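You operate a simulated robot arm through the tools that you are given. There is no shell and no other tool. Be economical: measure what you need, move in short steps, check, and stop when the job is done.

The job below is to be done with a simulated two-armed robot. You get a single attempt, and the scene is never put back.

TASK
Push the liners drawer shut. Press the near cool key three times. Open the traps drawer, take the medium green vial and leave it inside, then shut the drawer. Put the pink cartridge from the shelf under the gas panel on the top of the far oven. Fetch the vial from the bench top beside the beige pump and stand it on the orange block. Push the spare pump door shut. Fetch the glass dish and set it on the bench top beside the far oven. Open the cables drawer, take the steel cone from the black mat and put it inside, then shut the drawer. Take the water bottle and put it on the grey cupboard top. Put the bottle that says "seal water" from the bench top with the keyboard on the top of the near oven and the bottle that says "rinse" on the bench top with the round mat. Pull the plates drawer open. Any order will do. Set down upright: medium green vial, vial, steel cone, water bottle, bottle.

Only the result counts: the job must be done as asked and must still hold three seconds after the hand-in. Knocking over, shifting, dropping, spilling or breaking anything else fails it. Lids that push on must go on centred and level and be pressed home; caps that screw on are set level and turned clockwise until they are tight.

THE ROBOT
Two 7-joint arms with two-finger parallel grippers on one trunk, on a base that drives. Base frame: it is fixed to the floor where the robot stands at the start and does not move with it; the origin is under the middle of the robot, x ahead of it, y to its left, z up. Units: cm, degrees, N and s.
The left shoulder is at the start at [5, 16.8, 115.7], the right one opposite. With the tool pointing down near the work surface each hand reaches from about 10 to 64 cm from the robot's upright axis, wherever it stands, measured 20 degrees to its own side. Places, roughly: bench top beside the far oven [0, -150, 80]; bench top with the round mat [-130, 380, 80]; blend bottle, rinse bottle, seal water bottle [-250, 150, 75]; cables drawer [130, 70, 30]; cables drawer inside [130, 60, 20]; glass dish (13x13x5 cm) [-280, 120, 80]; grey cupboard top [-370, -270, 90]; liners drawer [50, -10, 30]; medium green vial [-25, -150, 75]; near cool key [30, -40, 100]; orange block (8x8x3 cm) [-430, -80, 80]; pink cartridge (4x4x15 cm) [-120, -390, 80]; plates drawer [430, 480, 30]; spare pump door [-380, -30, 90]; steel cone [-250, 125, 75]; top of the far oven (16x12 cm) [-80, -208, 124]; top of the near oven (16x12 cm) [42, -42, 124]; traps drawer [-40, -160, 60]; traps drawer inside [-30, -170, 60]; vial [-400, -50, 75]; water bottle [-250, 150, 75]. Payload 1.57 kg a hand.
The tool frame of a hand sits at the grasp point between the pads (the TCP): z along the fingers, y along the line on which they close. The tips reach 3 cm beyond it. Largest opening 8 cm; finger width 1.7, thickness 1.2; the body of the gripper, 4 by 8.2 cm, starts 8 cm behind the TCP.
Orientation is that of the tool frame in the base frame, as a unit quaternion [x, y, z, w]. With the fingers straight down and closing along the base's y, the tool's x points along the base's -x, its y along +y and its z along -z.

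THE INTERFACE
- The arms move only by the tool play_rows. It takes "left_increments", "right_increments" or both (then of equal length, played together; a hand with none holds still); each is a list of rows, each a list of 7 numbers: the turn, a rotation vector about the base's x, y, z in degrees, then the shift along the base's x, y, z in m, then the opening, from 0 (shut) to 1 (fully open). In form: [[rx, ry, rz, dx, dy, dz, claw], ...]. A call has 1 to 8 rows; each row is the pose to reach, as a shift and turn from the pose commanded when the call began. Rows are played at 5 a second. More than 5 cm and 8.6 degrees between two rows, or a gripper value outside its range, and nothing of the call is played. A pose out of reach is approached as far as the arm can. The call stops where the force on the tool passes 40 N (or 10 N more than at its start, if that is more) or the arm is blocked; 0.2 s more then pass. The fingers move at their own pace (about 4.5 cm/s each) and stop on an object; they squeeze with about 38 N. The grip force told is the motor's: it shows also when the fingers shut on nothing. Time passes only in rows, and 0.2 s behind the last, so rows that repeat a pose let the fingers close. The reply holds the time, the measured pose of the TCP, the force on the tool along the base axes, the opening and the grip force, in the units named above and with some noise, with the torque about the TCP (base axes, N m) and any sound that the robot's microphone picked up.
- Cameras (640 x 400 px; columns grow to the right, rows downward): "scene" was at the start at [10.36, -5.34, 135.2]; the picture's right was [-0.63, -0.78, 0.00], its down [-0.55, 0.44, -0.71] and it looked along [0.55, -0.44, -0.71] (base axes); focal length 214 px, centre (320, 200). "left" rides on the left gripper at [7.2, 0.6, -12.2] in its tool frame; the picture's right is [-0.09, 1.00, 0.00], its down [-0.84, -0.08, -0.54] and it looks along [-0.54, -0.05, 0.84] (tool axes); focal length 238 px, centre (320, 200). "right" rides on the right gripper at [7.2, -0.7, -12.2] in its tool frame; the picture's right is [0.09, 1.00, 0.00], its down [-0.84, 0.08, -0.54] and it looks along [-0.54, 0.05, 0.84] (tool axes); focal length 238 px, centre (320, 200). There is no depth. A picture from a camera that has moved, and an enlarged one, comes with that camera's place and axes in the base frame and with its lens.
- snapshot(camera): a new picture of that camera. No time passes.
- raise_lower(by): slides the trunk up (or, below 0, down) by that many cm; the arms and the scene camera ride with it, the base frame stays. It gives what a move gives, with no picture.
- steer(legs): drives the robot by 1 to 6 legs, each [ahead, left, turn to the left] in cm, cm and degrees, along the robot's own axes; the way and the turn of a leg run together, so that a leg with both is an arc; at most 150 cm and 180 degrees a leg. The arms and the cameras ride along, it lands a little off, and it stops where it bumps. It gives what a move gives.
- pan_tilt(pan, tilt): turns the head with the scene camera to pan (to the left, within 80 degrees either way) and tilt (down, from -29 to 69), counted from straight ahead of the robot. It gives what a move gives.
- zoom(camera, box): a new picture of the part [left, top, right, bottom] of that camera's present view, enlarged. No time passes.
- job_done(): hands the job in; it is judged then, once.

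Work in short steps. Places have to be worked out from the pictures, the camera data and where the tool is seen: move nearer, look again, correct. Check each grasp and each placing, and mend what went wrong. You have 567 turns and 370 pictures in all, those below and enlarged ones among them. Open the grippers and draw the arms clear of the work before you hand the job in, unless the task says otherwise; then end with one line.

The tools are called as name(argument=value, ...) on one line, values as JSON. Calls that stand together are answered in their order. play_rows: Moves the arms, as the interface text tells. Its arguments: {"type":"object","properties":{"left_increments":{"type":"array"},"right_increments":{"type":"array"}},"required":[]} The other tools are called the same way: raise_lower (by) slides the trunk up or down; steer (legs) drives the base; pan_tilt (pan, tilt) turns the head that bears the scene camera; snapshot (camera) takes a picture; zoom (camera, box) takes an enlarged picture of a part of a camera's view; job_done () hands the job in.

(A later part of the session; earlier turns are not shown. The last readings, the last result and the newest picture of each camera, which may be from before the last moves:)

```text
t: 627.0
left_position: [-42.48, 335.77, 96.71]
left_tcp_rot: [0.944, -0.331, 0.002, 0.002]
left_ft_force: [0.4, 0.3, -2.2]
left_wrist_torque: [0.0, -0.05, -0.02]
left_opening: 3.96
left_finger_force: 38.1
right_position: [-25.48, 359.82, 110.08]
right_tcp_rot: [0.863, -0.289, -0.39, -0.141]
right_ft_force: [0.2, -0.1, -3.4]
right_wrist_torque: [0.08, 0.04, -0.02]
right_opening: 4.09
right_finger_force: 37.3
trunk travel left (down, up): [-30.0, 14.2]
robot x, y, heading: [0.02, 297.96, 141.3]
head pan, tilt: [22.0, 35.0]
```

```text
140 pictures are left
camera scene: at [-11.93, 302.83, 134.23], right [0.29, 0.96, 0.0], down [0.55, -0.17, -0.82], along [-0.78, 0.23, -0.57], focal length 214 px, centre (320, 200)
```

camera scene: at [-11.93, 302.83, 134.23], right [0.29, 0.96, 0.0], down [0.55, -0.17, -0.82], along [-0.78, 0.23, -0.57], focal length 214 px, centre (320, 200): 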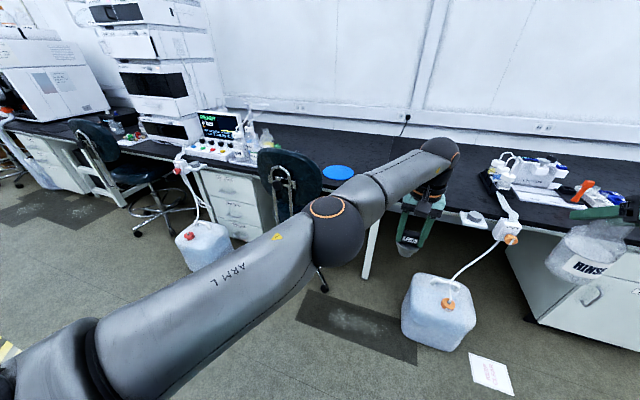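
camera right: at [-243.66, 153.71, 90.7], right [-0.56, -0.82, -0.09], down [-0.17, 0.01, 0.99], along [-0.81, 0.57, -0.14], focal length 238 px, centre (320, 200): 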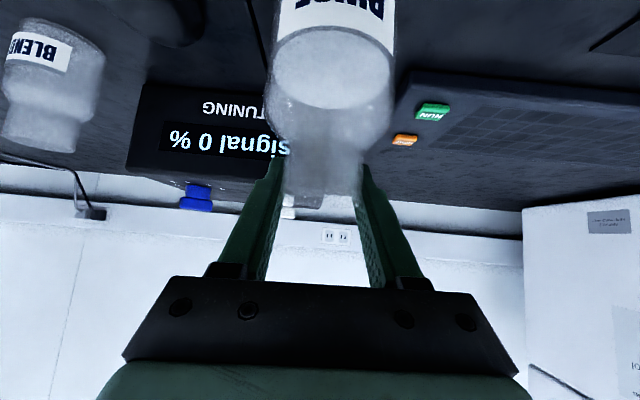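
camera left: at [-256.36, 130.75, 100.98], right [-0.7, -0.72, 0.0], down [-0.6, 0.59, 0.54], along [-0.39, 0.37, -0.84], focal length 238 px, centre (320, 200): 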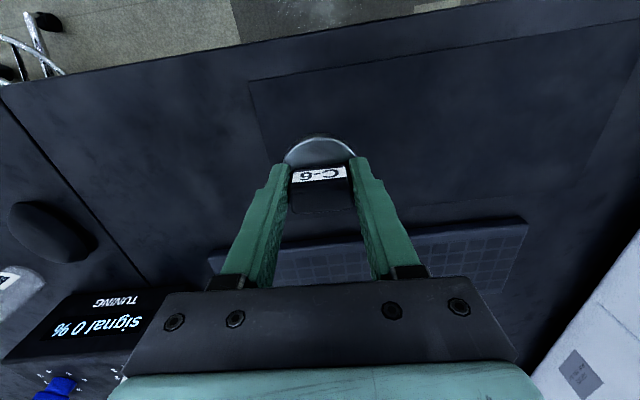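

The mat is at about u 195, n 309 and the bench edge at n 287; a chair and a jug limit the base, so I'll approach turned 35° left. First I tuck the cone hand back and trim the bottle hand.

play_rows(left_increments=[[0, 0, 0, 0.02, -0.037, 0, 0], [0, 0, 0, 0.035, -0.078, 0, 0], [0, 0, 0, 0.05, -0.12, 0, 0], [0, 0, 0, 0.065, -0.162, 0, 0], [0, 0, 0, 0.08, -0.204, 0, 0], [0, 0, 0, 0.095, -0.246, 0, 0], [0, 0, 0, 0.11, -0.288, 0, 0], [0, 0, 0, 0.122, -0.328, 0, 0]], right_increments=[[0, 0, 0, 0, 0, 0, 0], [0, 0, 0, 0, 0, 0, 0], [0, 0, 0, 0, 0, 0, 0], [0, 0, 0, -0.018, -0.006, 0, 0], [0, 0, 0, -0.036, -0.012, 0, 0], [0, 0, 0, -0.054, -0.018, 0, 0], [0, 0, 0, -0.072, -0.025, 0, 0], [0, 0, 0, -0.089, -0.031, 0, 0]])

steer(legs=[[0, 0, 35]])

pan_tilt(pan=0, tilt=35)

snapshot(camera="scene")

```text
t: 628.8
left_position: [-42.44, 335.79, 96.69]
left_tcp_rot: [0.944, -0.331, 0.002, 0.002]
left_ft_force: [-0.8, 1.0, -2.5]
left_wrist_torque: [-0.01, 0.0, 0.02]
left_opening: 3.92
left_finger_force: 38.2
left hand out of reach, approached as far as the arm can: row 1, 2, 3, 4, 5, 6, 7, 8
right_position: [-34.43, 356.65, 110.05]
right_tcp_rot: [0.863, -0.29, -0.389, -0.141]
right_ft_force: [0.5, 0.1, -3.7]
right_wrist_torque: [0.03, 0.02, 0.02]
right_opening: 4.13
right_finger_force: 37.5
trunk travel left (down, up): [-30.0, 14.2]
robot x, y, heading: [0.01, 298.0, 141.5]
head pan, tilt: [22.0, 35.0]
```

```text
t: 630.9
left_position: [-56.48, 304.74, 96.84]
left_tcp_rot: [0.999, -0.032, 0.003, 0.002]
left_ft_force: [-0.9, -0.4, -1.5]
left_wrist_torque: [0.01, 0.0, -0.01]
left_opening: 3.93
left_finger_force: 37.7
right_position: [-61.89, 326.39, 110.15]
right_tcp_rot: [0.91, -0.015, -0.414, -0.017]
right_ft_force: [-0.2, -0.1, -4.0]
right_wrist_torque: [0.0, 0.03, 0.0]
right_opening: 4.11
right_finger_force: 38.3
trunk travel left (down, up): [-30.0, 14.2]
robot x, y, heading: [-0.49, 297.87, 176.4]
head pan, tilt: [22.0, 35.0]
```

```text
t: 631.8
left_position: [-56.43, 304.7, 96.76]
left_tcp_rot: [0.999, -0.032, 0.003, 0.0]
left_ft_force: [0.6, 0.5, -2.1]
left_wrist_torque: [-0.01, -0.02, 0.01]
left_opening: 3.95
left_finger_force: 38.2
right_position: [-61.89, 326.42, 110.07]
right_tcp_rot: [0.91, -0.016, -0.413, -0.017]
right_ft_force: [-0.2, 0.7, -3.6]
right_wrist_torque: [0.02, 0.09, 0.01]
right_opening: 4.12
right_finger_force: 38.0
trunk travel left (down, up): [-30.0, 14.2]
robot x, y, heading: [-0.25, 298.33, 176.3]
head pan, tilt: [0.0, 35.0]
```

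```text
139 pictures are left
camera scene: at [-13.18, 298.55, 134.23], right [0.06, 1.0, 0.0], down [0.57, -0.04, -0.82], along [-0.82, 0.05, -0.57], focal length 214 px, centre (320, 200)
```

scene: 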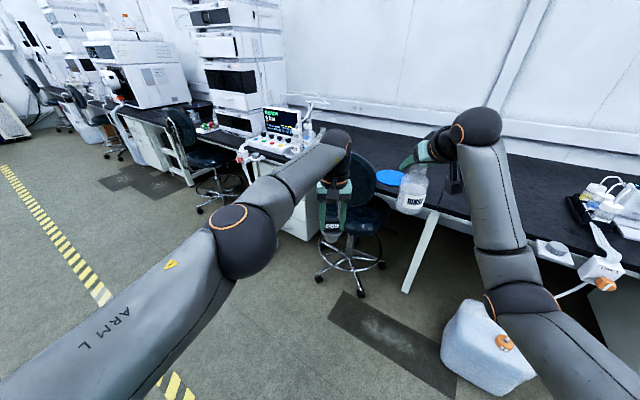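

The left arm's solver is stuck at its limit pose. I try lifting it first, then moving back in smaller steps.

play_rows(left_increments=[[0, 0, 0, 0.0, 0.0, 0.02, 0], [0, 0, 0, 0.0, 0.0, 0.04, 0], [0, 0, 0, 0.01, 0.0, 0.06, 0], [0, 0, 0, 0.03, 0.0, 0.07, 0], [0, 0, 0, 0.06, 0.0, 0.08, 0], [0, 0, 0, 0.09, 0.0, 0.08, 0]])

```text
t: 633.1
left_position: [-47.55, 304.58, 104.72]
left_tcp_rot: [1.0, -0.03, 0.003, 0.001]
left_ft_force: [-0.1, 0.2, -2.1]
left_wrist_torque: [0.03, 0.0, 0.06]
left_opening: 3.94
left_finger_force: 37.9
left hand out of reach, approached as far as the arm can: row 2
right_position: [-61.95, 326.5, 110.15]
right_tcp_rot: [0.91, -0.015, -0.413, -0.017]
right_ft_force: [-0.3, -0.1, -4.0]
right_wrist_torque: [0.0, 0.05, 0.01]
right_opening: 4.12
right_finger_force: 38.4
trunk travel left (down, up): [-30.0, 14.2]
robot x, y, heading: [-0.09, 298.07, 176.4]
head pan, tilt: [0.0, 35.0]
```

It moves now. I bring the cone hand back 20 and left 18.

play_rows(left_increments=[[0, 0, 0, 0.027, -0.028, 0, 0], [0, 0, 0, 0.054, -0.055, 0, 0], [0, 0, 0, 0.081, -0.083, 0, 0], [0, 0, 0, 0.108, -0.11, 0, 0], [0, 0, 0, 0.135, -0.138, 0, 0], [0, 0, 0, 0.162, -0.165, 0, 0], [0, 0, 0, 0.189, -0.193, 0, 0]])

snapshot(camera="scene")

```text
t: 634.8
left_position: [-28.61, 285.4, 104.81]
left_tcp_rot: [1.0, -0.031, 0.002, 0.001]
left_ft_force: [0.0, 0.1, -3.0]
left_wrist_torque: [0.01, 0.01, 0.0]
left_opening: 3.92
left_finger_force: 38.6
right_position: [-61.93, 326.37, 110.13]
right_tcp_rot: [0.91, -0.016, -0.414, -0.018]
right_ft_force: [0.2, -0.3, -3.6]
right_wrist_torque: [-0.04, 0.05, -0.05]
right_opening: 4.1
right_finger_force: 38.1
trunk travel left (down, up): [-30.0, 14.2]
robot x, y, heading: [-0.5, 298.21, 176.7]
head pan, tilt: [0.0, 35.0]
```

```text
138 pictures are left
camera scene: at [-13.14, 298.51, 134.24], right [0.06, 1.0, 0.0], down [0.57, -0.04, -0.82], along [-0.82, 0.05, -0.57], focal length 214 px, centre (320, 200)
```

scene: 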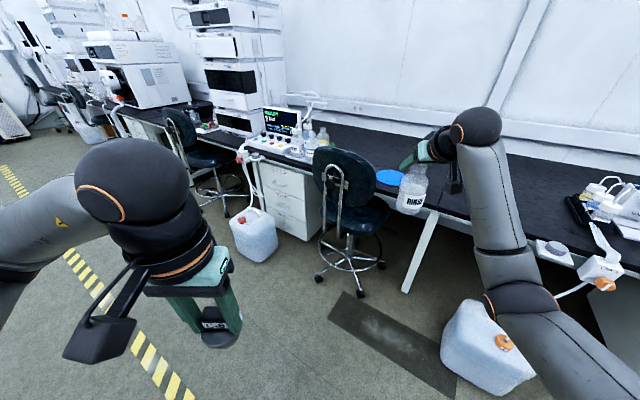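

Clear. I drive diagonally to bring RINSE over the bench right of the mat.

steer(legs=[[37, -19, 0]])

snapshot(camera="scene")

snapshot(camera="right")

```text
t: 637.3
left_position: [-64.45, 306.79, 104.75]
left_tcp_rot: [1.0, -0.031, 0.004, 0.002]
left_ft_force: [0.6, -0.1, -2.0]
left_wrist_torque: [-0.03, -0.03, -0.02]
left_opening: 3.93
left_finger_force: 37.6
right_position: [-97.73, 347.85, 110.11]
right_tcp_rot: [0.91, -0.016, -0.414, -0.017]
right_ft_force: [0.3, -0.6, -3.9]
right_wrist_torque: [-0.02, 0.09, -0.02]
right_opening: 4.1
right_finger_force: 38.1
trunk travel left (down, up): [-30.0, 14.2]
robot x, y, heading: [-36.28, 319.05, 176.5]
head pan, tilt: [0.0, 35.0]
```

```text
137 pictures are left
camera scene: at [-48.96, 319.82, 134.22], right [0.06, 1.0, 0.0], down [0.57, -0.04, -0.82], along [-0.82, 0.05, -0.57], focal length 214 px, centre (320, 200)
```

scene: 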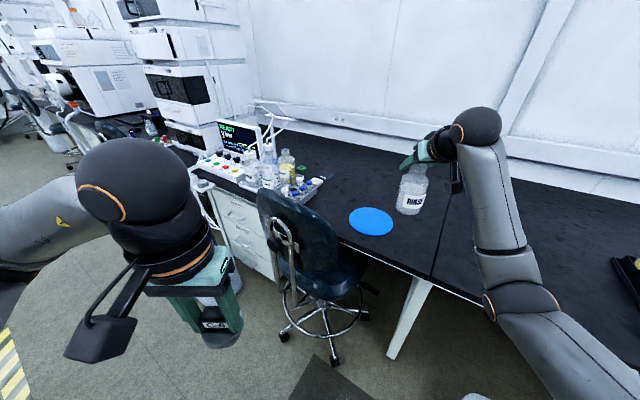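

```text
136 pictures are left
camera right: at [-83.82, 347.55, 112.51], right [0.02, -1.0, -0.09], down [-0.15, -0.09, 0.99], along [-0.99, 0.0, -0.15], focal length 238 px, centre (320, 200)
```

right: 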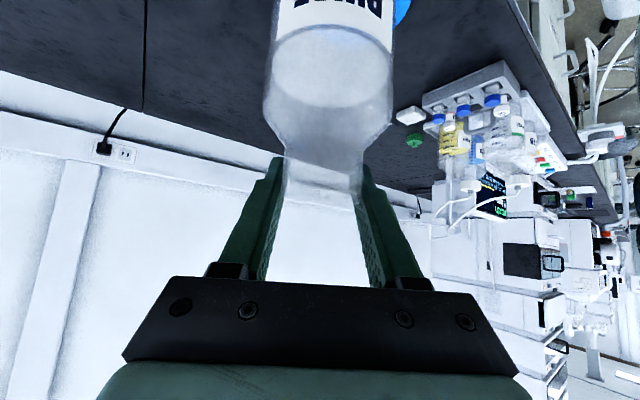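

Its landing spot is too near the edge; I shift 8 cm deeper, then lower the trunk 12 cm and check.

play_rows(right_increments=[[0, 0, 0, -0.018, 0.02, 0, 0], [0, 0, 0, -0.036, 0.041, 0, 0], [0, 0, 0, -0.053, 0.062, 0, 0]])

raise_lower(by=-12)

zoom(camera="scene", box=[300, 100, 540, 300])

```text
t: 638.1
left_position: [-64.38, 306.86, 104.71]
left_tcp_rot: [0.999, -0.032, 0.002, 0.002]
left_ft_force: [0.8, 0.4, -2.2]
left_wrist_torque: [-0.02, -0.03, 0.02]
left_opening: 3.93
left_finger_force: 38.1
right_position: [-103.0, 353.89, 109.97]
right_tcp_rot: [0.91, -0.016, -0.413, -0.018]
right_ft_force: [0.6, -0.1, -3.7]
right_wrist_torque: [-0.04, 0.06, 0.02]
right_opening: 4.13
right_finger_force: 37.6
trunk travel left (down, up): [-30.0, 14.2]
robot x, y, heading: [-36.0, 319.35, 176.5]
head pan, tilt: [0.0, 35.0]
```

```text
t: 639.6
left_position: [-64.29, 306.71, 92.67]
left_tcp_rot: [1.0, -0.031, 0.003, 0.001]
left_ft_force: [0.0, 0.1, -1.5]
left_wrist_torque: [0.0, -0.02, 0.0]
left_opening: 3.92
left_finger_force: 38.2
right_position: [-102.95, 353.9, 98.0]
right_tcp_rot: [0.91, -0.014, -0.413, -0.016]
right_ft_force: [-0.9, -0.1, -4.9]
right_wrist_torque: [-0.04, 0.04, 0.02]
right_opening: 4.1
right_finger_force: 38.1
trunk travel left (down, up): [-18.0, 26.2]
robot x, y, heading: [-35.78, 319.02, 176.3]
head pan, tilt: [0.0, 35.0]
```

```text
2.00 times, centred on (420, 200) of scene
camera zoom: at [-48.91, 319.8, 122.24], right [0.06, 1.0, 0.0], down [0.57, -0.04, -0.82], along [-0.82, 0.05, -0.57], focal length 429 px, centre (120, 200)
```

zoom: 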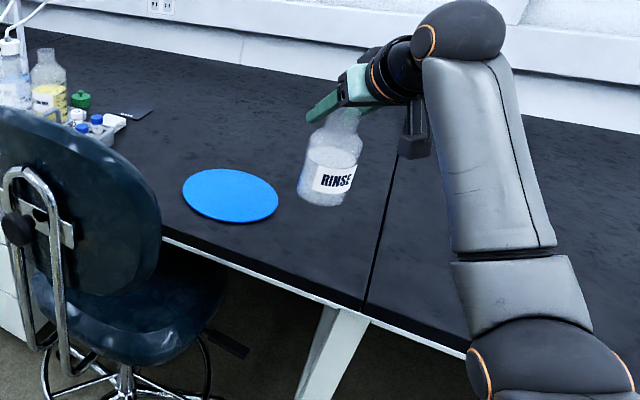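

Good landing spot (left of the seam, right of the mat). I lower with the arm.

play_rows(right_increments=[[0, 0, 0, 0, 0, -0.015, 0], [0, 0, 0, 0, 0, -0.03, 0], [0, 0, 0, 0, 0, -0.045, 0], [0, 0, 0, 0, 0, -0.06, 0], [0, 0, 0, 0, 0, -0.075, 0], [0, 0, 0, 0, 0, -0.085, 0]])

zoom(camera="scene", box=[300, 100, 540, 300])

```text
t: 641.0
left_position: [-64.35, 306.79, 92.68]
left_tcp_rot: [0.999, -0.032, 0.003, 0.002]
left_ft_force: [-0.5, -0.8, -2.1]
left_wrist_torque: [0.0, 0.02, -0.03]
left_opening: 3.95
left_finger_force: 37.5
right_position: [-102.95, 353.88, 89.51]
right_tcp_rot: [0.91, -0.016, -0.414, -0.018]
right_ft_force: [-1.1, 0.0, -4.4]
right_wrist_torque: [0.0, 0.05, 0.03]
right_opening: 4.11
right_finger_force: 38.0
trunk travel left (down, up): [-18.0, 26.2]
robot x, y, heading: [-36.25, 318.93, 176.6]
head pan, tilt: [0.0, 35.0]
```

```text
2.00 times, centred on (420, 200) of scene
camera zoom: at [-48.92, 319.8, 122.23], right [0.06, 1.0, 0.0], down [0.57, -0.04, -0.82], along [-0.82, 0.05, -0.57], focal length 429 px, centre (120, 200)
```

zoom: 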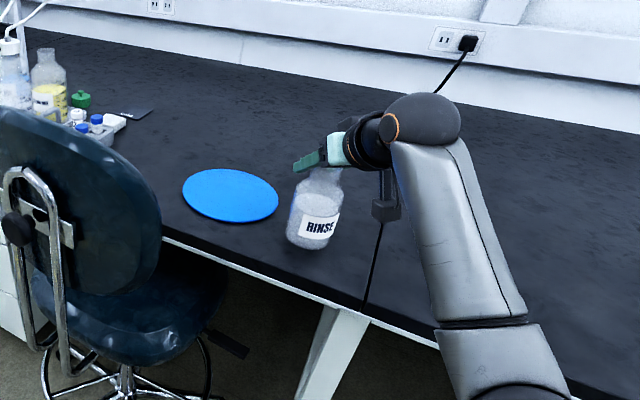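

Nearly there. I ease down to contact.

play_rows(right_increments=[[0, 0, 0, 0, 0, -0.004, 0], [0, 0, 0, 0, 0, -0.008, 0], [0, 0, 0, 0, 0, -0.012, 0], [0, 0, 0, 0, 0, -0.014, 0]])

```text
t: 642.0
left_position: [-64.39, 306.73, 92.77]
left_tcp_rot: [1.0, -0.031, 0.002, 0.001]
left_ft_force: [0.5, -0.3, -2.6]
left_wrist_torque: [-0.01, 0.0, -0.01]
left_opening: 3.94
left_finger_force: 37.9
right_position: [-102.95, 353.81, 88.38]
right_tcp_rot: [0.909, -0.016, -0.416, -0.018]
right_ft_force: [2.4, 0.9, 2.5]
right_wrist_torque: [-0.16, -0.35, 0.05]
right_opening: 4.09
right_finger_force: 37.6
trunk travel left (down, up): [-18.0, 26.2]
robot x, y, heading: [-36.18, 319.29, 176.5]
head pan, tilt: [0.0, 35.0]
```

Contact. I open and withdraw straight back.

play_rows(right_increments=[[0, 0, 0, 0, 0, 0.001, 0], [0, 0, 0, 0, 0, 0.001, 0.4], [0, 0, 0, 0, 0, 0.001, 0.75], [0, 0, 0, 0, 0, 0.001, 0.8], [0, 0, 0, 0.015, -0.001, 0.01, 0.8], [0, 0, 0, 0.045, -0.003, 0.025, 0.8], [0, 0, 0, 0.085, -0.005, 0.045, 0.8], [0, 0, 0, 0.125, -0.007, 0.065, 0.8]])

zoom(camera="scene", box=[300, 100, 540, 300])

snapshot(camera="right")

```text
t: 643.8
left_position: [-64.29, 306.73, 92.71]
left_tcp_rot: [1.0, -0.031, 0.003, 0.0]
left_ft_force: [0.1, 0.9, -2.1]
left_wrist_torque: [0.03, -0.01, -0.01]
left_opening: 3.93
left_finger_force: 38.0
right_position: [-90.33, 353.04, 94.57]
right_tcp_rot: [0.91, -0.015, -0.414, -0.018]
right_ft_force: [0.0, 0.5, -0.3]
right_wrist_torque: [0.02, 0.03, 0.02]
right_opening: 6.4
right_finger_force: 0.0
trunk travel left (down, up): [-18.0, 26.2]
robot x, y, heading: [-35.91, 319.14, 176.5]
head pan, tilt: [0.0, 35.0]
```

```text
2.00 times, centred on (420, 200) of scene
camera zoom: at [-48.87, 319.78, 122.24], right [0.06, 1.0, 0.0], down [0.57, -0.04, -0.82], along [-0.82, 0.05, -0.57], focal length 429 px, centre (120, 200)
```

zoom: 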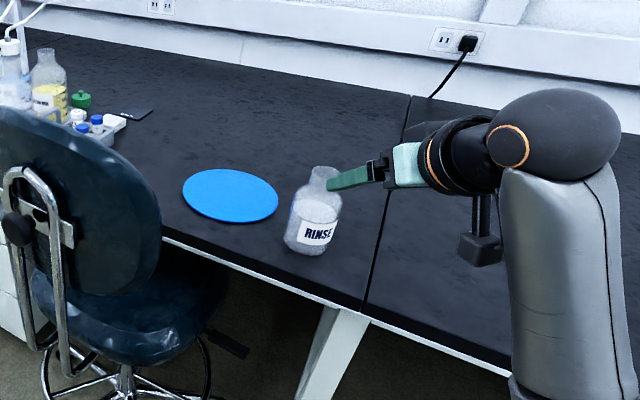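

```text
132 pictures are left
camera right: at [-76.47, 352.88, 97.12], right [0.02, -1.0, -0.09], down [-0.15, -0.09, 0.99], along [-0.99, 0.0, -0.15], focal length 238 px, centre (320, 200)
```

right: 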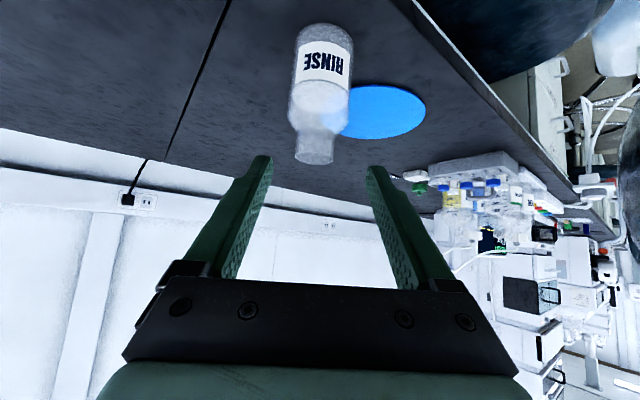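

RINSE stands upright beside the mat. Now the cables drawer: I back out, turn to face the near bench, and drive over.

steer(legs=[[-45, 0, 0], [0, 0, 144], [90, 0, 0], [0, -110, 0]])

pan_tilt(pan=0, tilt=30)

snapshot(camera="scene")

```text
t: 666.3
left_position: [36.5, 168.93, 92.7]
left_tcp_rot: [0.342, 0.94, 0.002, -0.002]
left_ft_force: [0.0, -0.1, -2.2]
left_wrist_torque: [0.04, 0.03, 0.01]
left_opening: 3.96
left_finger_force: 38.0
right_position: [30.06, 115.93, 94.73]
right_tcp_rot: [0.299, 0.86, -0.146, 0.387]
right_ft_force: [0.5, -0.9, -1.1]
right_wrist_torque: [0.01, 0.0, 0.01]
right_opening: 6.38
right_finger_force: 0.2
trunk travel left (down, up): [-18.0, 26.2]
robot x, y, heading: [6.21, 175.33, -39.9]
head pan, tilt: [0.0, 35.0]
```

```text
t: 667.0
left_position: [36.6, 168.79, 92.75]
left_tcp_rot: [0.342, 0.94, 0.002, -0.002]
left_ft_force: [-0.3, -0.7, -2.1]
left_wrist_torque: [0.03, 0.01, -0.01]
left_opening: 3.95
left_finger_force: 37.7
right_position: [30.27, 116.13, 94.78]
right_tcp_rot: [0.299, 0.86, -0.146, 0.387]
right_ft_force: [-1.1, 0.4, 0.7]
right_wrist_torque: [0.0, 0.01, -0.01]
right_opening: 6.4
right_finger_force: 0.1
trunk travel left (down, up): [-18.0, 26.2]
robot x, y, heading: [6.46, 175.52, -40.0]
head pan, tilt: [0.0, 30.0]
```

```text
131 pictures are left
camera scene: at [16.5, 166.85, 123.01], right [-0.64, -0.77, 0.0], down [-0.38, 0.32, -0.87], along [0.66, -0.56, -0.5], focal length 214 px, centre (320, 200)
```

scene: 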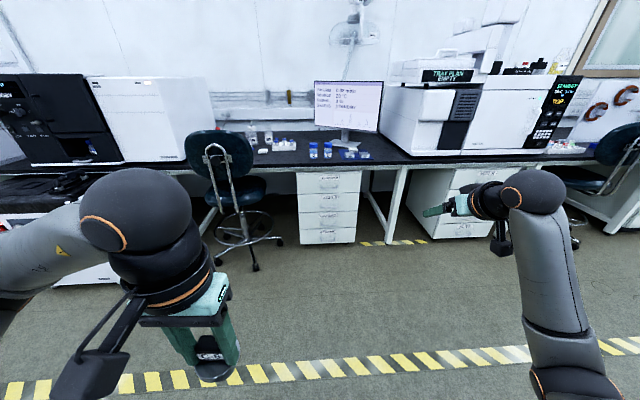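

zoom(camera="scene", box=[270, 150, 400, 260])

```text
3.64 times, centred on (335, 205) of scene
camera zoom: at [16.5, 166.85, 123.01], right [-0.64, -0.77, 0.0], down [-0.38, 0.32, -0.87], along [0.66, -0.56, -0.5], focal length 780 px, centre (266, 182)
```

zoom: 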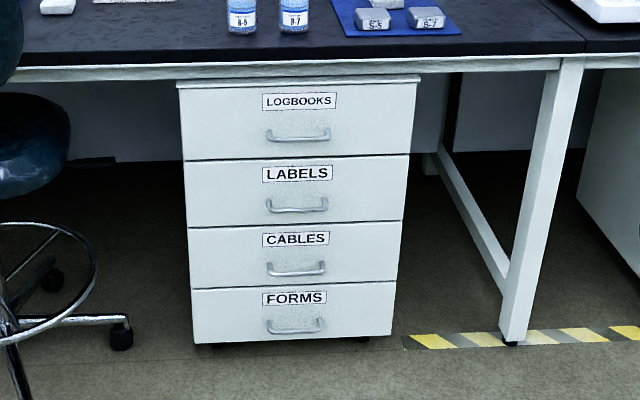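

CABLES is the third drawer of the cabinet, handle near [116, 74, 22]. I drive 68 cm ahead toward it and look again.

steer(legs=[[0, 0, 1], [68, 0, 0]])

pan_tilt(pan=-5, tilt=50)

snapshot(camera="scene")

```text
t: 671.1
left_position: [89.68, 126.48, 92.78]
left_tcp_rot: [0.334, 0.942, 0.002, -0.002]
left_ft_force: [0.7, -0.1, -2.4]
left_wrist_torque: [0.01, 0.0, 0.02]
left_opening: 3.93
left_finger_force: 38.1
right_position: [83.96, 73.69, 94.74]
right_tcp_rot: [0.292, 0.862, -0.143, 0.389]
right_ft_force: [0.2, -0.7, 0.6]
right_wrist_torque: [-0.03, -0.05, 0.0]
right_opening: 6.39
right_finger_force: 0.0
trunk travel left (down, up): [-18.0, 26.2]
robot x, y, heading: [59.57, 132.58, -39.2]
head pan, tilt: [0.0, 30.0]
```

```text
t: 671.9
left_position: [89.73, 126.36, 92.72]
left_tcp_rot: [0.334, 0.942, 0.001, -0.002]
left_ft_force: [-0.4, -0.7, -3.0]
left_wrist_torque: [0.01, 0.0, 0.0]
left_opening: 3.93
left_finger_force: 38.1
right_position: [84.05, 73.59, 94.69]
right_tcp_rot: [0.293, 0.862, -0.144, 0.388]
right_ft_force: [0.3, 0.2, 0.1]
right_wrist_torque: [0.0, -0.01, -0.02]
right_opening: 6.41
right_finger_force: 0.1
trunk travel left (down, up): [-18.0, 26.2]
robot x, y, heading: [59.28, 132.43, -38.7]
head pan, tilt: [-5.0, 50.0]
```

```text
129 pictures are left
camera scene: at [68.11, 124.54, 120.07], right [-0.69, -0.72, 0.0], down [-0.55, 0.53, -0.64], along [0.46, -0.45, -0.77], focal length 214 px, centre (320, 200)
```

scene: 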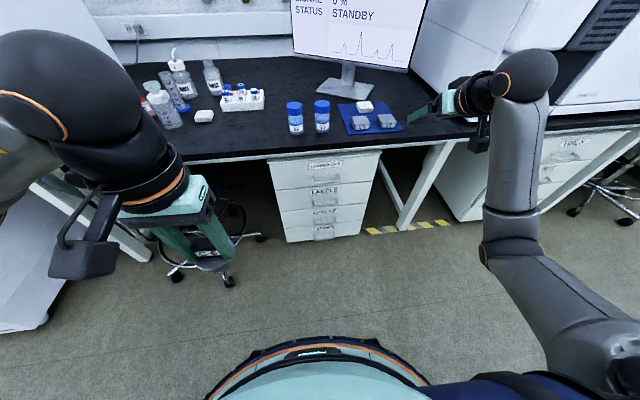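

I check the left arm's elbow clearance to the chair before going in.

pan_tilt(pan=45, tilt=40)

snapshot(camera="scene")

```text
t: 673.1
left_position: [89.62, 126.47, 92.85]
left_tcp_rot: [0.335, 0.942, 0.002, -0.001]
left_ft_force: [-0.1, -0.8, -1.7]
left_wrist_torque: [0.04, -0.01, 0.02]
left_opening: 3.96
left_finger_force: 38.3
right_position: [84.06, 73.6, 94.69]
right_tcp_rot: [0.292, 0.862, -0.143, 0.389]
right_ft_force: [0.5, -0.1, -0.5]
right_wrist_torque: [-0.01, 0.0, -0.02]
right_opening: 6.4
right_finger_force: 0.1
trunk travel left (down, up): [-18.0, 26.2]
robot x, y, heading: [59.5, 132.77, -39.2]
head pan, tilt: [45.0, 40.0]
```

```text
128 pictures are left
camera scene: at [71.02, 130.77, 121.48], right [0.1, -0.99, 0.0], down [-0.64, -0.07, -0.77], along [0.76, 0.08, -0.64], focal length 214 px, centre (320, 200)
```

scene: 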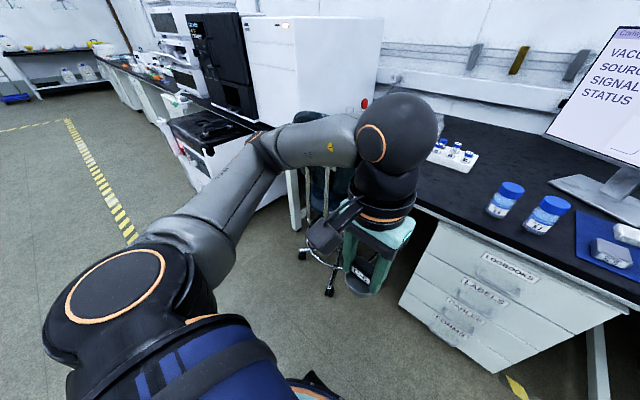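

The chair is close to my left elbow, so I'll work from further right, turned about 25° left: right 26 cm, then turn.

steer(legs=[[0, -26, 0], [0, 0, 25]])

raise_lower(by=-17.5)

pan_tilt(pan=0, tilt=40)

snapshot(camera="scene")

```text
t: 677.3
left_position: [72.8, 119.44, 92.81]
left_tcp_rot: [0.121, 0.993, 0.001, -0.003]
left_ft_force: [-0.3, 0.2, -2.0]
left_wrist_torque: [0.0, 0.02, 0.01]
left_opening: 3.95
left_finger_force: 38.5
right_position: [90.19, 69.1, 94.61]
right_tcp_rot: [0.098, 0.905, -0.055, 0.41]
right_ft_force: [-0.3, 1.0, -0.6]
right_wrist_torque: [-0.01, 0.01, 0.0]
right_opening: 6.39
right_finger_force: 0.1
trunk travel left (down, up): [-18.0, 26.2]
robot x, y, heading: [42.93, 111.88, -13.7]
head pan, tilt: [45.0, 40.0]
```

```text
t: 679.2
left_position: [72.9, 119.48, 75.24]
left_tcp_rot: [0.123, 0.992, 0.001, -0.002]
left_ft_force: [0.3, 0.6, -1.5]
left_wrist_torque: [-0.01, 0.0, 0.02]
left_opening: 3.93
left_finger_force: 38.0
right_position: [90.27, 69.12, 77.18]
right_tcp_rot: [0.097, 0.905, -0.055, 0.411]
right_ft_force: [0.1, -0.3, 0.1]
right_wrist_torque: [-0.01, -0.01, 0.02]
right_opening: 6.36
right_finger_force: 0.2
trunk travel left (down, up): [-0.6, 43.7]
robot x, y, heading: [43.11, 112.32, -14.1]
head pan, tilt: [45.0, 40.0]
```

```text
t: 680.4
left_position: [72.8, 119.45, 75.25]
left_tcp_rot: [0.121, 0.993, 0.001, -0.002]
left_ft_force: [0.1, 1.4, -1.4]
left_wrist_torque: [0.03, 0.0, -0.01]
left_opening: 3.94
left_finger_force: 38.0
right_position: [90.18, 69.16, 77.14]
right_tcp_rot: [0.098, 0.905, -0.056, 0.41]
right_ft_force: [0.2, -0.8, -1.0]
right_wrist_torque: [0.01, 0.0, 0.03]
right_opening: 6.41
right_finger_force: 0.1
trunk travel left (down, up): [-0.6, 43.7]
robot x, y, heading: [43.03, 112.42, -13.8]
head pan, tilt: [0.0, 40.0]
```

```text
127 pictures are left
camera scene: at [55.04, 108.95, 103.98], right [-0.24, -0.97, 0.0], down [-0.62, 0.15, -0.77], along [0.74, -0.18, -0.64], focal length 214 px, centre (320, 200)
```

scene: 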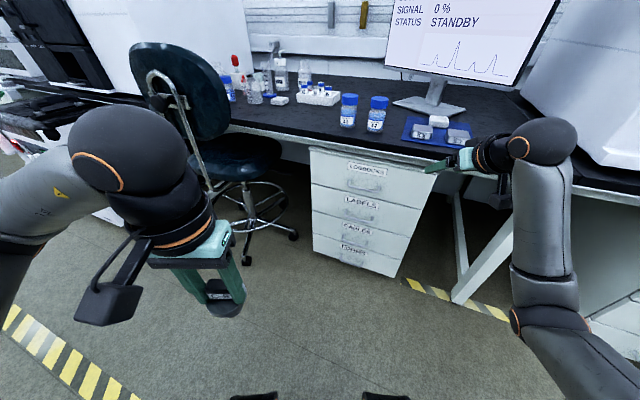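

zoom(camera="scene", box=[290, 140, 450, 290])

```text
2.67 times, centred on (370, 215) of scene
camera zoom: at [55.04, 108.95, 103.98], right [-0.24, -0.97, 0.0], down [-0.62, 0.15, -0.77], along [0.74, -0.18, -0.64], focal length 572 px, centre (187, 160)
```

zoom: 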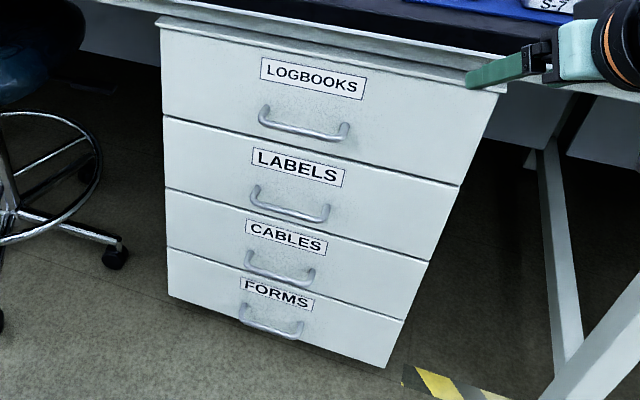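

The CABLES bar is at about [114.7, 78.3, 22]. I reorient the right hand (pointing forward-down 50°, fingers closing in the vertical plane), pulling back and down as it turns.

play_rows(right_increments=[[-5.6, 3.65, 4.5, -0.012, 0.01, -0.02, 0.6], [-11.2, 7.3, 9, -0.024, 0.02, -0.04, 0.6], [-16.8, 10.95, 13.6, -0.036, 0.03, -0.06, 0.6], [-22.4, 14.6, 18.1, -0.048, 0.04, -0.08, 0.6], [-28, 18.3, 22.6, -0.06, 0.05, -0.1, 0.6], [-33.6, 21.9, 27.1, -0.072, 0.06, -0.12, 0.6], [-39.2, 25.6, 31.6, -0.084, 0.07, -0.14, 0.6], [-44.9, 29.2, 36.2, -0.096, 0.08, -0.16, 0.6]])

play_rows(right_increments=[[-5.6, 3.7, 4.5, 0, 0, -0.03, 0.6], [-5.6, 3.7, 4.5, 0, 0, -0.07, 0.6], [-5.6, 3.7, 4.5, 0, 0, -0.11, 0.6], [-5.6, 3.7, 4.5, 0, 0, -0.15, 0.6], [-5.6, 3.7, 4.5, 0, 0, -0.19, 0.6]])

snapshot(camera="scene")

snapshot(camera="right")

```text
t: 682.2
left_position: [72.94, 119.43, 75.19]
left_tcp_rot: [0.122, 0.992, 0.001, -0.002]
left_ft_force: [0.1, -0.3, -2.0]
left_wrist_torque: [0.01, -0.01, 0.0]
left_opening: 3.95
left_finger_force: 38.0
right_position: [80.61, 77.03, 61.02]
right_tcp_rot: [-0.356, 0.872, -0.282, 0.182]
right_ft_force: [0.6, -0.2, -0.4]
right_wrist_torque: [-0.05, 0.03, 0.04]
right_opening: 4.83
right_finger_force: 0.1
trunk travel left (down, up): [-0.6, 43.7]
robot x, y, heading: [42.74, 112.04, -14.0]
head pan, tilt: [0.0, 40.0]
```

```text
t: 683.4
left_position: [72.86, 119.39, 75.28]
left_tcp_rot: [0.121, 0.993, 0.001, -0.003]
left_ft_force: [1.6, -0.4, -2.2]
left_wrist_torque: [0.0, 0.02, 0.0]
left_opening: 3.94
left_finger_force: 38.2
right_position: [80.63, 77.18, 42.02]
right_tcp_rot: [-0.406, 0.849, -0.306, 0.146]
right_ft_force: [0.2, 0.2, -0.3]
right_wrist_torque: [0.01, -0.01, -0.01]
right_opening: 4.79
right_finger_force: 0.1
trunk travel left (down, up): [-0.6, 43.7]
robot x, y, heading: [42.86, 112.18, -14.1]
head pan, tilt: [0.0, 40.0]
```

```text
125 pictures are left
camera scene: at [55.04, 108.95, 103.99], right [-0.24, -0.97, 0.0], down [-0.62, 0.15, -0.77], along [0.74, -0.18, -0.64], focal length 214 px, centre (320, 200)
```

scene: 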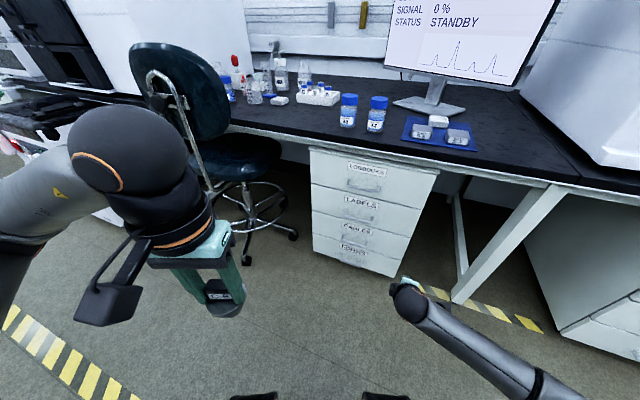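

```text
124 pictures are left
camera right: at [70.36, 75.9, 51.69], right [-0.65, 0.41, -0.64], down [0.21, 0.91, 0.37], along [0.73, 0.11, -0.68], focal length 238 px, centre (320, 200)
```

right: 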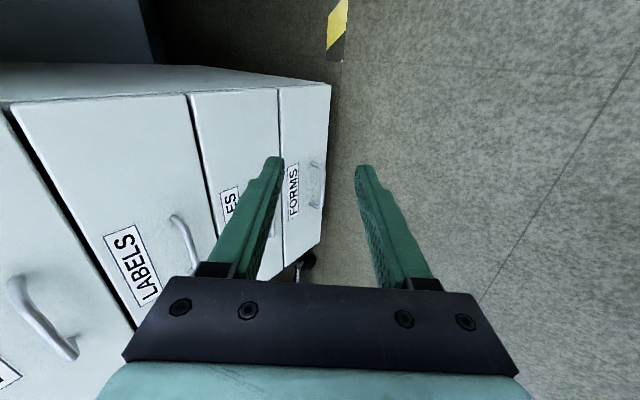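

Orientation is good and low reach works. I move the right hand left 18 cm and down to handle height.

play_rows(right_increments=[[0, 0, 0, 0.008, 0.035, -0.02, 0.6], [0, 0, 0, 0.016, 0.07, -0.045, 0.6], [0, 0, 0, 0.024, 0.105, -0.07, 0.6], [0, 0, 0, 0.032, 0.14, -0.1, 0.6], [0, 0, 0, 0.043, 0.175, -0.13, 0.6], [0, 0, 0, 0.043, 0.175, -0.16, 0.6], [0, 0, 0, 0.043, 0.175, -0.185, 0.6]])

snapshot(camera="right")

```text
t: 684.5
left_position: [72.9, 119.36, 75.06]
left_tcp_rot: [0.122, 0.993, 0.002, -0.003]
left_ft_force: [0.2, 0.7, -2.0]
left_wrist_torque: [0.03, 0.01, 0.0]
left_opening: 3.93
left_finger_force: 38.0
right_position: [82.86, 79.74, 29.42]
right_tcp_rot: [-0.393, 0.829, -0.389, 0.085]
right_ft_force: [-0.3, -0.6, -0.6]
right_wrist_torque: [-0.03, 0.0, -0.01]
right_opening: 4.79
right_finger_force: 0.0
trunk travel left (down, up): [-0.6, 43.7]
robot x, y, heading: [43.0, 112.34, -13.9]
head pan, tilt: [0.0, 40.0]
stopped in row 5 (right hand): the arm was blocked; the commanded pose is now the measured one
```

```text
123 pictures are left
camera right: at [72.79, 81.14, 39.31], right [-0.65, 0.32, -0.69], down [0.28, 0.94, 0.18], along [0.71, -0.08, -0.7], focal length 238 px, centre (320, 200)
```

right: 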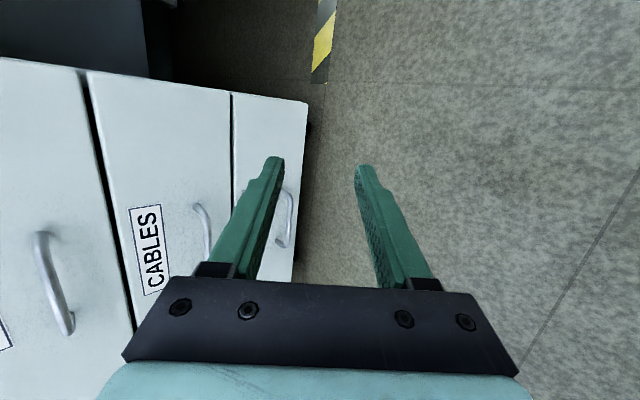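

The arm met my own base. I restore the orientation while moving the hand 9 cm further out, then lower.

play_rows(right_increments=[[3.5, -0.4, 1.2, 0.025, -0.006, 0.01, 0.6], [7, -0.8, 2.4, 0.05, -0.012, 0.01, 0.6], [11.4, -1.4, 3.8, 0.08, -0.02, 0.01, 0.6], [11.4, -1.4, 3.8, 0.1, -0.024, -0.01, 0.6], [11.4, -1.4, 3.8, 0.1, -0.024, -0.035, 0.6], [11.4, -1.4, 3.8, 0.1, -0.024, -0.06, 0.6]])

snapshot(camera="scene")

```text
t: 685.9
left_position: [72.83, 119.43, 75.31]
left_tcp_rot: [0.121, 0.993, 0.001, -0.002]
left_ft_force: [-0.3, 0.4, -2.0]
left_wrist_torque: [0.02, -0.02, 0.03]
left_opening: 3.94
left_finger_force: 38.0
right_position: [92.01, 77.42, 24.91]
right_tcp_rot: [-0.405, 0.849, -0.306, 0.146]
right_ft_force: [-1.2, 0.4, 1.2]
right_wrist_torque: [0.03, -0.01, 0.01]
right_opening: 4.78
right_finger_force: 0.1
right hand out of reach, approached as far as the arm can: row 6
trunk travel left (down, up): [-0.6, 43.7]
robot x, y, heading: [42.69, 112.16, -13.7]
head pan, tilt: [0.0, 40.0]
```

```text
122 pictures are left
camera scene: at [55.04, 108.94, 103.98], right [-0.24, -0.97, 0.0], down [-0.62, 0.15, -0.77], along [0.74, -0.18, -0.64], focal length 214 px, centre (320, 200)
```

scene: 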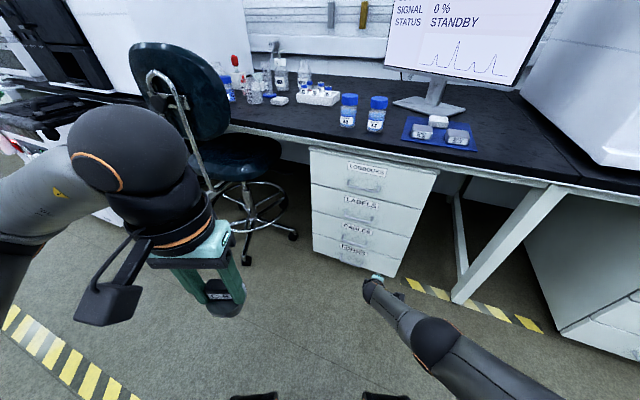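

Orientation is right at z 24.9. I need slightly lower, so I steepen the pitch 12° and go down with the last of the trunk travel.

raise_lower(by=-0.5)

play_rows(right_increments=[[3.7, 4.6, 0, -0.01, 0.002, 0.0, 0.4], [7.5, 9.3, 0, -0.02, 0.005, -0.01, 0.4], [7.5, 9.3, 0, -0.03, 0.007, -0.02, 0.4], [7.5, 9.3, 0, -0.03, 0.007, -0.03, 0.4]])

snapshot(camera="right")

```text
t: 686.5
left_position: [72.93, 119.51, 74.77]
left_tcp_rot: [0.121, 0.993, 0.002, -0.002]
left_ft_force: [0.0, 0.9, -2.1]
left_wrist_torque: [0.01, 0.03, -0.01]
left_opening: 3.96
left_finger_force: 38.0
right_position: [92.01, 77.55, 24.49]
right_tcp_rot: [-0.406, 0.849, -0.306, 0.145]
right_ft_force: [-0.2, 0.6, 0.3]
right_wrist_torque: [0.04, 0.01, 0.02]
right_opening: 4.81
right_finger_force: 0.0
trunk travel left (down, up): [-0.1, 44.2]
robot x, y, heading: [43.05, 112.11, -14.0]
head pan, tilt: [0.0, 40.0]
```

```text
t: 687.5
left_position: [72.89, 119.44, 74.72]
left_tcp_rot: [0.121, 0.993, 0.002, -0.002]
left_ft_force: [0.6, -0.2, -1.8]
left_wrist_torque: [0.01, 0.01, 0.04]
left_opening: 3.95
left_finger_force: 38.4
right_position: [88.4, 77.74, 21.93]
right_tcp_rot: [-0.419, 0.876, -0.215, 0.103]
right_ft_force: [-0.2, 0.9, -0.5]
right_wrist_torque: [0.01, -0.03, 0.02]
right_opening: 3.23
right_finger_force: 0.1
right hand out of reach, approached as far as the arm can: row 4
trunk travel left (down, up): [-0.1, 44.2]
robot x, y, heading: [42.79, 112.27, -13.7]
head pan, tilt: [0.0, 40.0]
```

```text
121 pictures are left
camera right: at [79.83, 75.12, 32.93], right [-0.74, 0.48, -0.46], down [0.28, 0.85, 0.44], along [0.61, 0.2, -0.77], focal length 238 px, centre (320, 200)
```

right: 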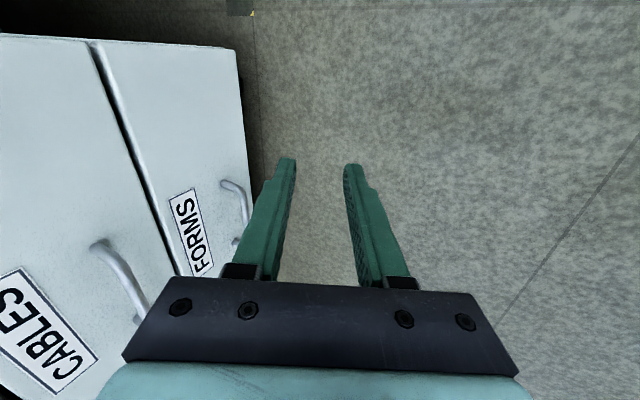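

Cross-checking the views, the bar is really near [109.5, 78, 27]. I return to the 50° pitch at z 28 and bring the base to a pre-grasp 10 cm short.

play_rows(right_increments=[[-2.5, -3.1, 0, 0.0, 0.0, 0.02, 0.5], [-5, -6.2, 0, 0.0, 0.0, 0.04, 0.5], [-7.5, -9.3, 0, 0.0, 0.0, 0.06, 0.5], [-7.5, -9.3, 0, 0.0, 0.0, 0.063, 0.5]])

steer(legs=[[9.5, 9.9, 0]])

snapshot(camera="right")

snapshot(camera="scene")

```text
t: 688.5
left_position: [72.86, 119.36, 74.73]
left_tcp_rot: [0.122, 0.993, 0.001, -0.003]
left_ft_force: [-0.4, 0.4, -2.3]
left_wrist_torque: [0.02, 0.05, -0.02]
left_opening: 3.92
left_finger_force: 38.0
right_position: [88.42, 77.72, 28.25]
right_tcp_rot: [-0.406, 0.849, -0.305, 0.146]
right_ft_force: [-0.2, 0.5, -0.4]
right_wrist_torque: [-0.03, 0.01, -0.03]
right_opening: 4.0
right_finger_force: 0.2
trunk travel left (down, up): [-0.1, 44.2]
robot x, y, heading: [43.15, 112.4, -13.9]
head pan, tilt: [0.0, 40.0]
```

```text
t: 690.0
left_position: [84.38, 126.65, 74.8]
left_tcp_rot: [0.122, 0.993, 0.002, -0.002]
left_ft_force: [-0.8, 0.5, -1.9]
left_wrist_torque: [0.02, 0.01, -0.04]
left_opening: 3.99
left_finger_force: 38.1
right_position: [99.8, 84.96, 28.16]
right_tcp_rot: [-0.405, 0.849, -0.306, 0.145]
right_ft_force: [-0.2, 0.3, -0.5]
right_wrist_torque: [-0.01, 0.03, 0.02]
right_opening: 4.01
right_finger_force: 0.1
trunk travel left (down, up): [-0.1, 44.2]
robot x, y, heading: [54.5, 119.41, -14.1]
head pan, tilt: [0.0, 40.0]
```

```text
120 pictures are left
camera right: at [89.58, 83.71, 37.94], right [-0.66, 0.41, -0.63], down [0.21, 0.91, 0.37], along [0.73, 0.11, -0.68], focal length 238 px, centre (320, 200)
```

right: 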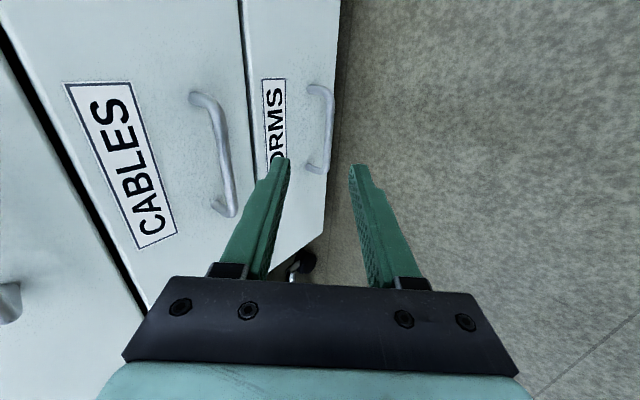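

```text
119 pictures are left
camera scene: at [66.53, 116.22, 103.48], right [-0.24, -0.97, 0.0], down [-0.62, 0.15, -0.77], along [0.74, -0.18, -0.64], focal length 214 px, centre (320, 200)
```

scene: 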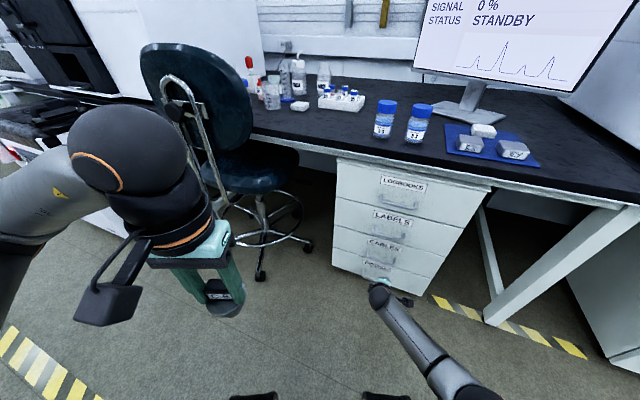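

The bar is now measured near [114, 77.7, 26]. I drive most of the way (10 cm) and check alignment.

steer(legs=[[9.3, -2.6, 0]])

snapshot(camera="right")

```text
t: 691.1
left_position: [90.59, 123.27, 74.68]
left_tcp_rot: [0.122, 0.992, 0.003, -0.002]
left_ft_force: [-0.3, 0.0, -2.1]
left_wrist_torque: [0.0, 0.01, 0.01]
left_opening: 3.94
left_finger_force: 38.3
right_position: [105.71, 81.6, 28.31]
right_tcp_rot: [-0.403, 0.85, -0.307, 0.142]
right_ft_force: [-14.9, 5.8, 13.4]
right_wrist_torque: [-0.27, -0.5, -0.11]
right_opening: 3.77
right_finger_force: 0.1
trunk travel left (down, up): [-0.1, 44.2]
robot x, y, heading: [60.41, 116.12, -13.7]
head pan, tilt: [0.0, 40.0]
stopped in leg 1: the force on the tool passed its limit at 146 N (the readings are from after the stop); the commanded pose is now the measured one
```

```text
118 pictures are left
camera right: at [95.64, 80.5, 38.12], right [-0.66, 0.41, -0.63], down [0.22, 0.91, 0.36], along [0.72, 0.1, -0.68], focal length 238 px, centre (320, 200)
```

right: 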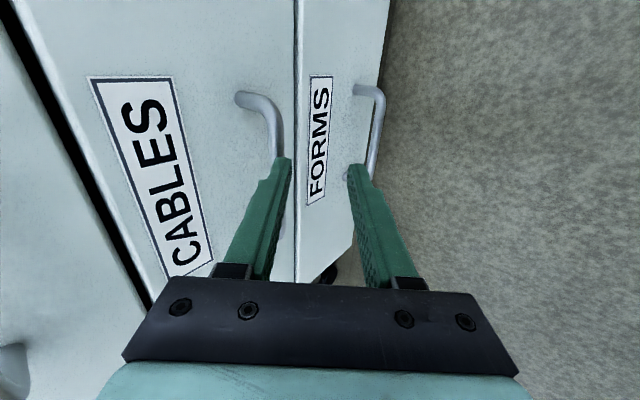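

The upper finger met the bar: it's at about z 27.6, n −36. I back off 3 cm, rise, and come in along the tool axis from above.

play_rows(right_increments=[[0, 0, 0, -0.023, 0.019, 0.005, 0.5], [0, 0, 0, -0.023, 0.019, 0.03, 0.55], [0, 0, 0, -0.015, 0.012, 0.05, 0.55], [0, 0, 0, 0.0, 0.0, 0.05, 0.55]])

snapshot(camera="right")

```text
t: 692.1
left_position: [90.67, 123.1, 74.74]
left_tcp_rot: [0.122, 0.993, 0.003, -0.003]
left_ft_force: [0.3, 0.5, -2.9]
left_wrist_torque: [-0.01, -0.01, -0.04]
left_opening: 3.95
left_finger_force: 37.7
right_position: [105.96, 81.8, 33.27]
right_tcp_rot: [-0.405, 0.85, -0.304, 0.142]
right_ft_force: [0.4, 1.2, 0.2]
right_wrist_torque: [0.0, -0.02, 0.0]
right_opening: 4.42
right_finger_force: 0.1
trunk travel left (down, up): [-0.1, 44.2]
robot x, y, heading: [60.98, 115.85, -14.0]
head pan, tilt: [0.0, 40.0]
```

```text
117 pictures are left
camera right: at [95.73, 80.63, 43.11], right [-0.66, 0.41, -0.63], down [0.22, 0.9, 0.37], along [0.72, 0.1, -0.68], focal length 238 px, centre (320, 200)
```

right: 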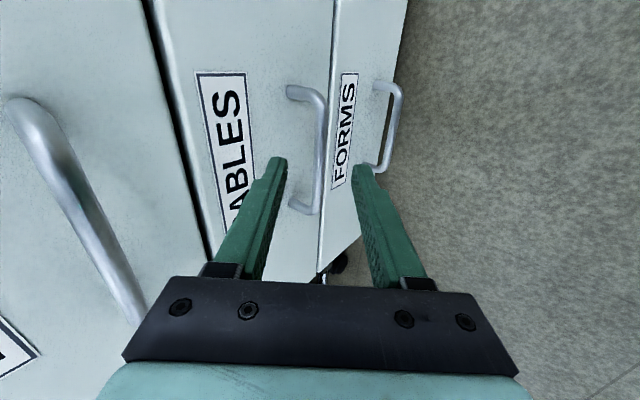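

The CABLES bar is now between the fingers. I advance 5 cm along the tool axis.

play_rows(right_increments=[[0, 0, 0, 0.0082, -0.0066, -0.0127, 0.55], [0, 0, 0, 0.0164, -0.0133, -0.0254, 0.55], [0, 0, 0, 0.0248, -0.02, -0.0385, 0.55]])

snapshot(camera="right")

```text
t: 692.9
left_position: [90.55, 123.13, 74.53]
left_tcp_rot: [0.122, 0.993, 0.002, -0.003]
left_ft_force: [-0.4, 0.5, -2.3]
left_wrist_torque: [-0.01, 0.02, 0.0]
left_opening: 3.96
left_finger_force: 37.9
right_position: [108.42, 79.74, 29.51]
right_tcp_rot: [-0.404, 0.851, -0.305, 0.141]
right_ft_force: [0.2, 0.0, 0.6]
right_wrist_torque: [0.02, -0.03, 0.0]
right_opening: 4.36
right_finger_force: 0.0
trunk travel left (down, up): [-0.1, 44.2]
robot x, y, heading: [60.93, 116.38, -14.1]
head pan, tilt: [0.0, 40.0]
```

```text
116 pictures are left
camera right: at [98.15, 78.44, 39.2], right [-0.66, 0.41, -0.63], down [0.22, 0.9, 0.36], along [0.72, 0.1, -0.69], focal length 238 px, centre (320, 200)
```

right: 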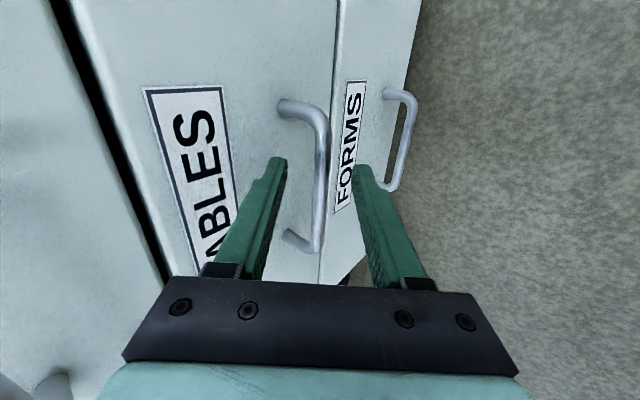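

About 3.5 cm more along the axis, then close.

play_rows(right_increments=[[0, 0, 0, 0.0087, -0.007, -0.0135, 0.55], [0, 0, 0, 0.0174, -0.0141, -0.027, 0.55], [0, 0, 0, 0.0174, -0.0141, -0.027, 0.0], [0, 0, 0, 0.0174, -0.0141, -0.027, 0.0], [0, 0, 0, 0.0174, -0.0141, -0.027, 0.0]])

snapshot(camera="right")

```text
t: 693.2
left_position: [90.53, 123.15, 74.75]
left_tcp_rot: [0.122, 0.993, 0.002, -0.002]
left_ft_force: [-0.4, 0.5, -2.0]
left_wrist_torque: [0.01, 0.04, 0.0]
left_opening: 3.96
left_finger_force: 38.2
right_position: [108.83, 79.26, 28.8]
right_tcp_rot: [-0.403, 0.851, -0.307, 0.14]
right_ft_force: [-14.1, 5.7, 12.6]
right_wrist_torque: [-0.24, -0.46, -0.04]
right_opening: 4.16
right_finger_force: 0.0
trunk travel left (down, up): [-0.1, 44.2]
robot x, y, heading: [60.78, 116.28, -14.1]
head pan, tilt: [0.0, 40.0]
stopped in row 1 (right hand): the force on the tool passed its limit at 52 N (the readings are from after the stop); the commanded pose is now the measured one
```

```text
115 pictures are left
camera right: at [98.65, 78.19, 38.59], right [-0.65, 0.41, -0.63], down [0.22, 0.91, 0.36], along [0.72, 0.1, -0.68], focal length 238 px, centre (320, 200)
```

right: 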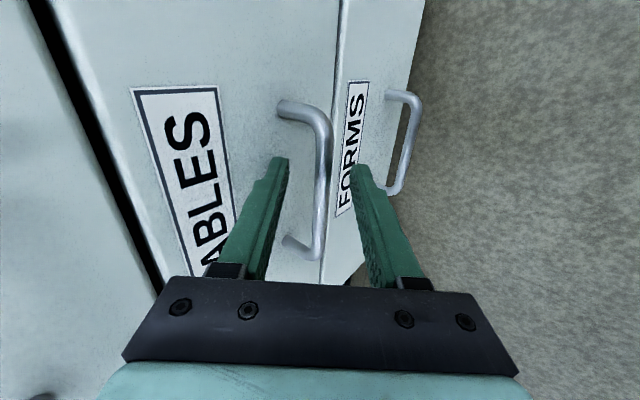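

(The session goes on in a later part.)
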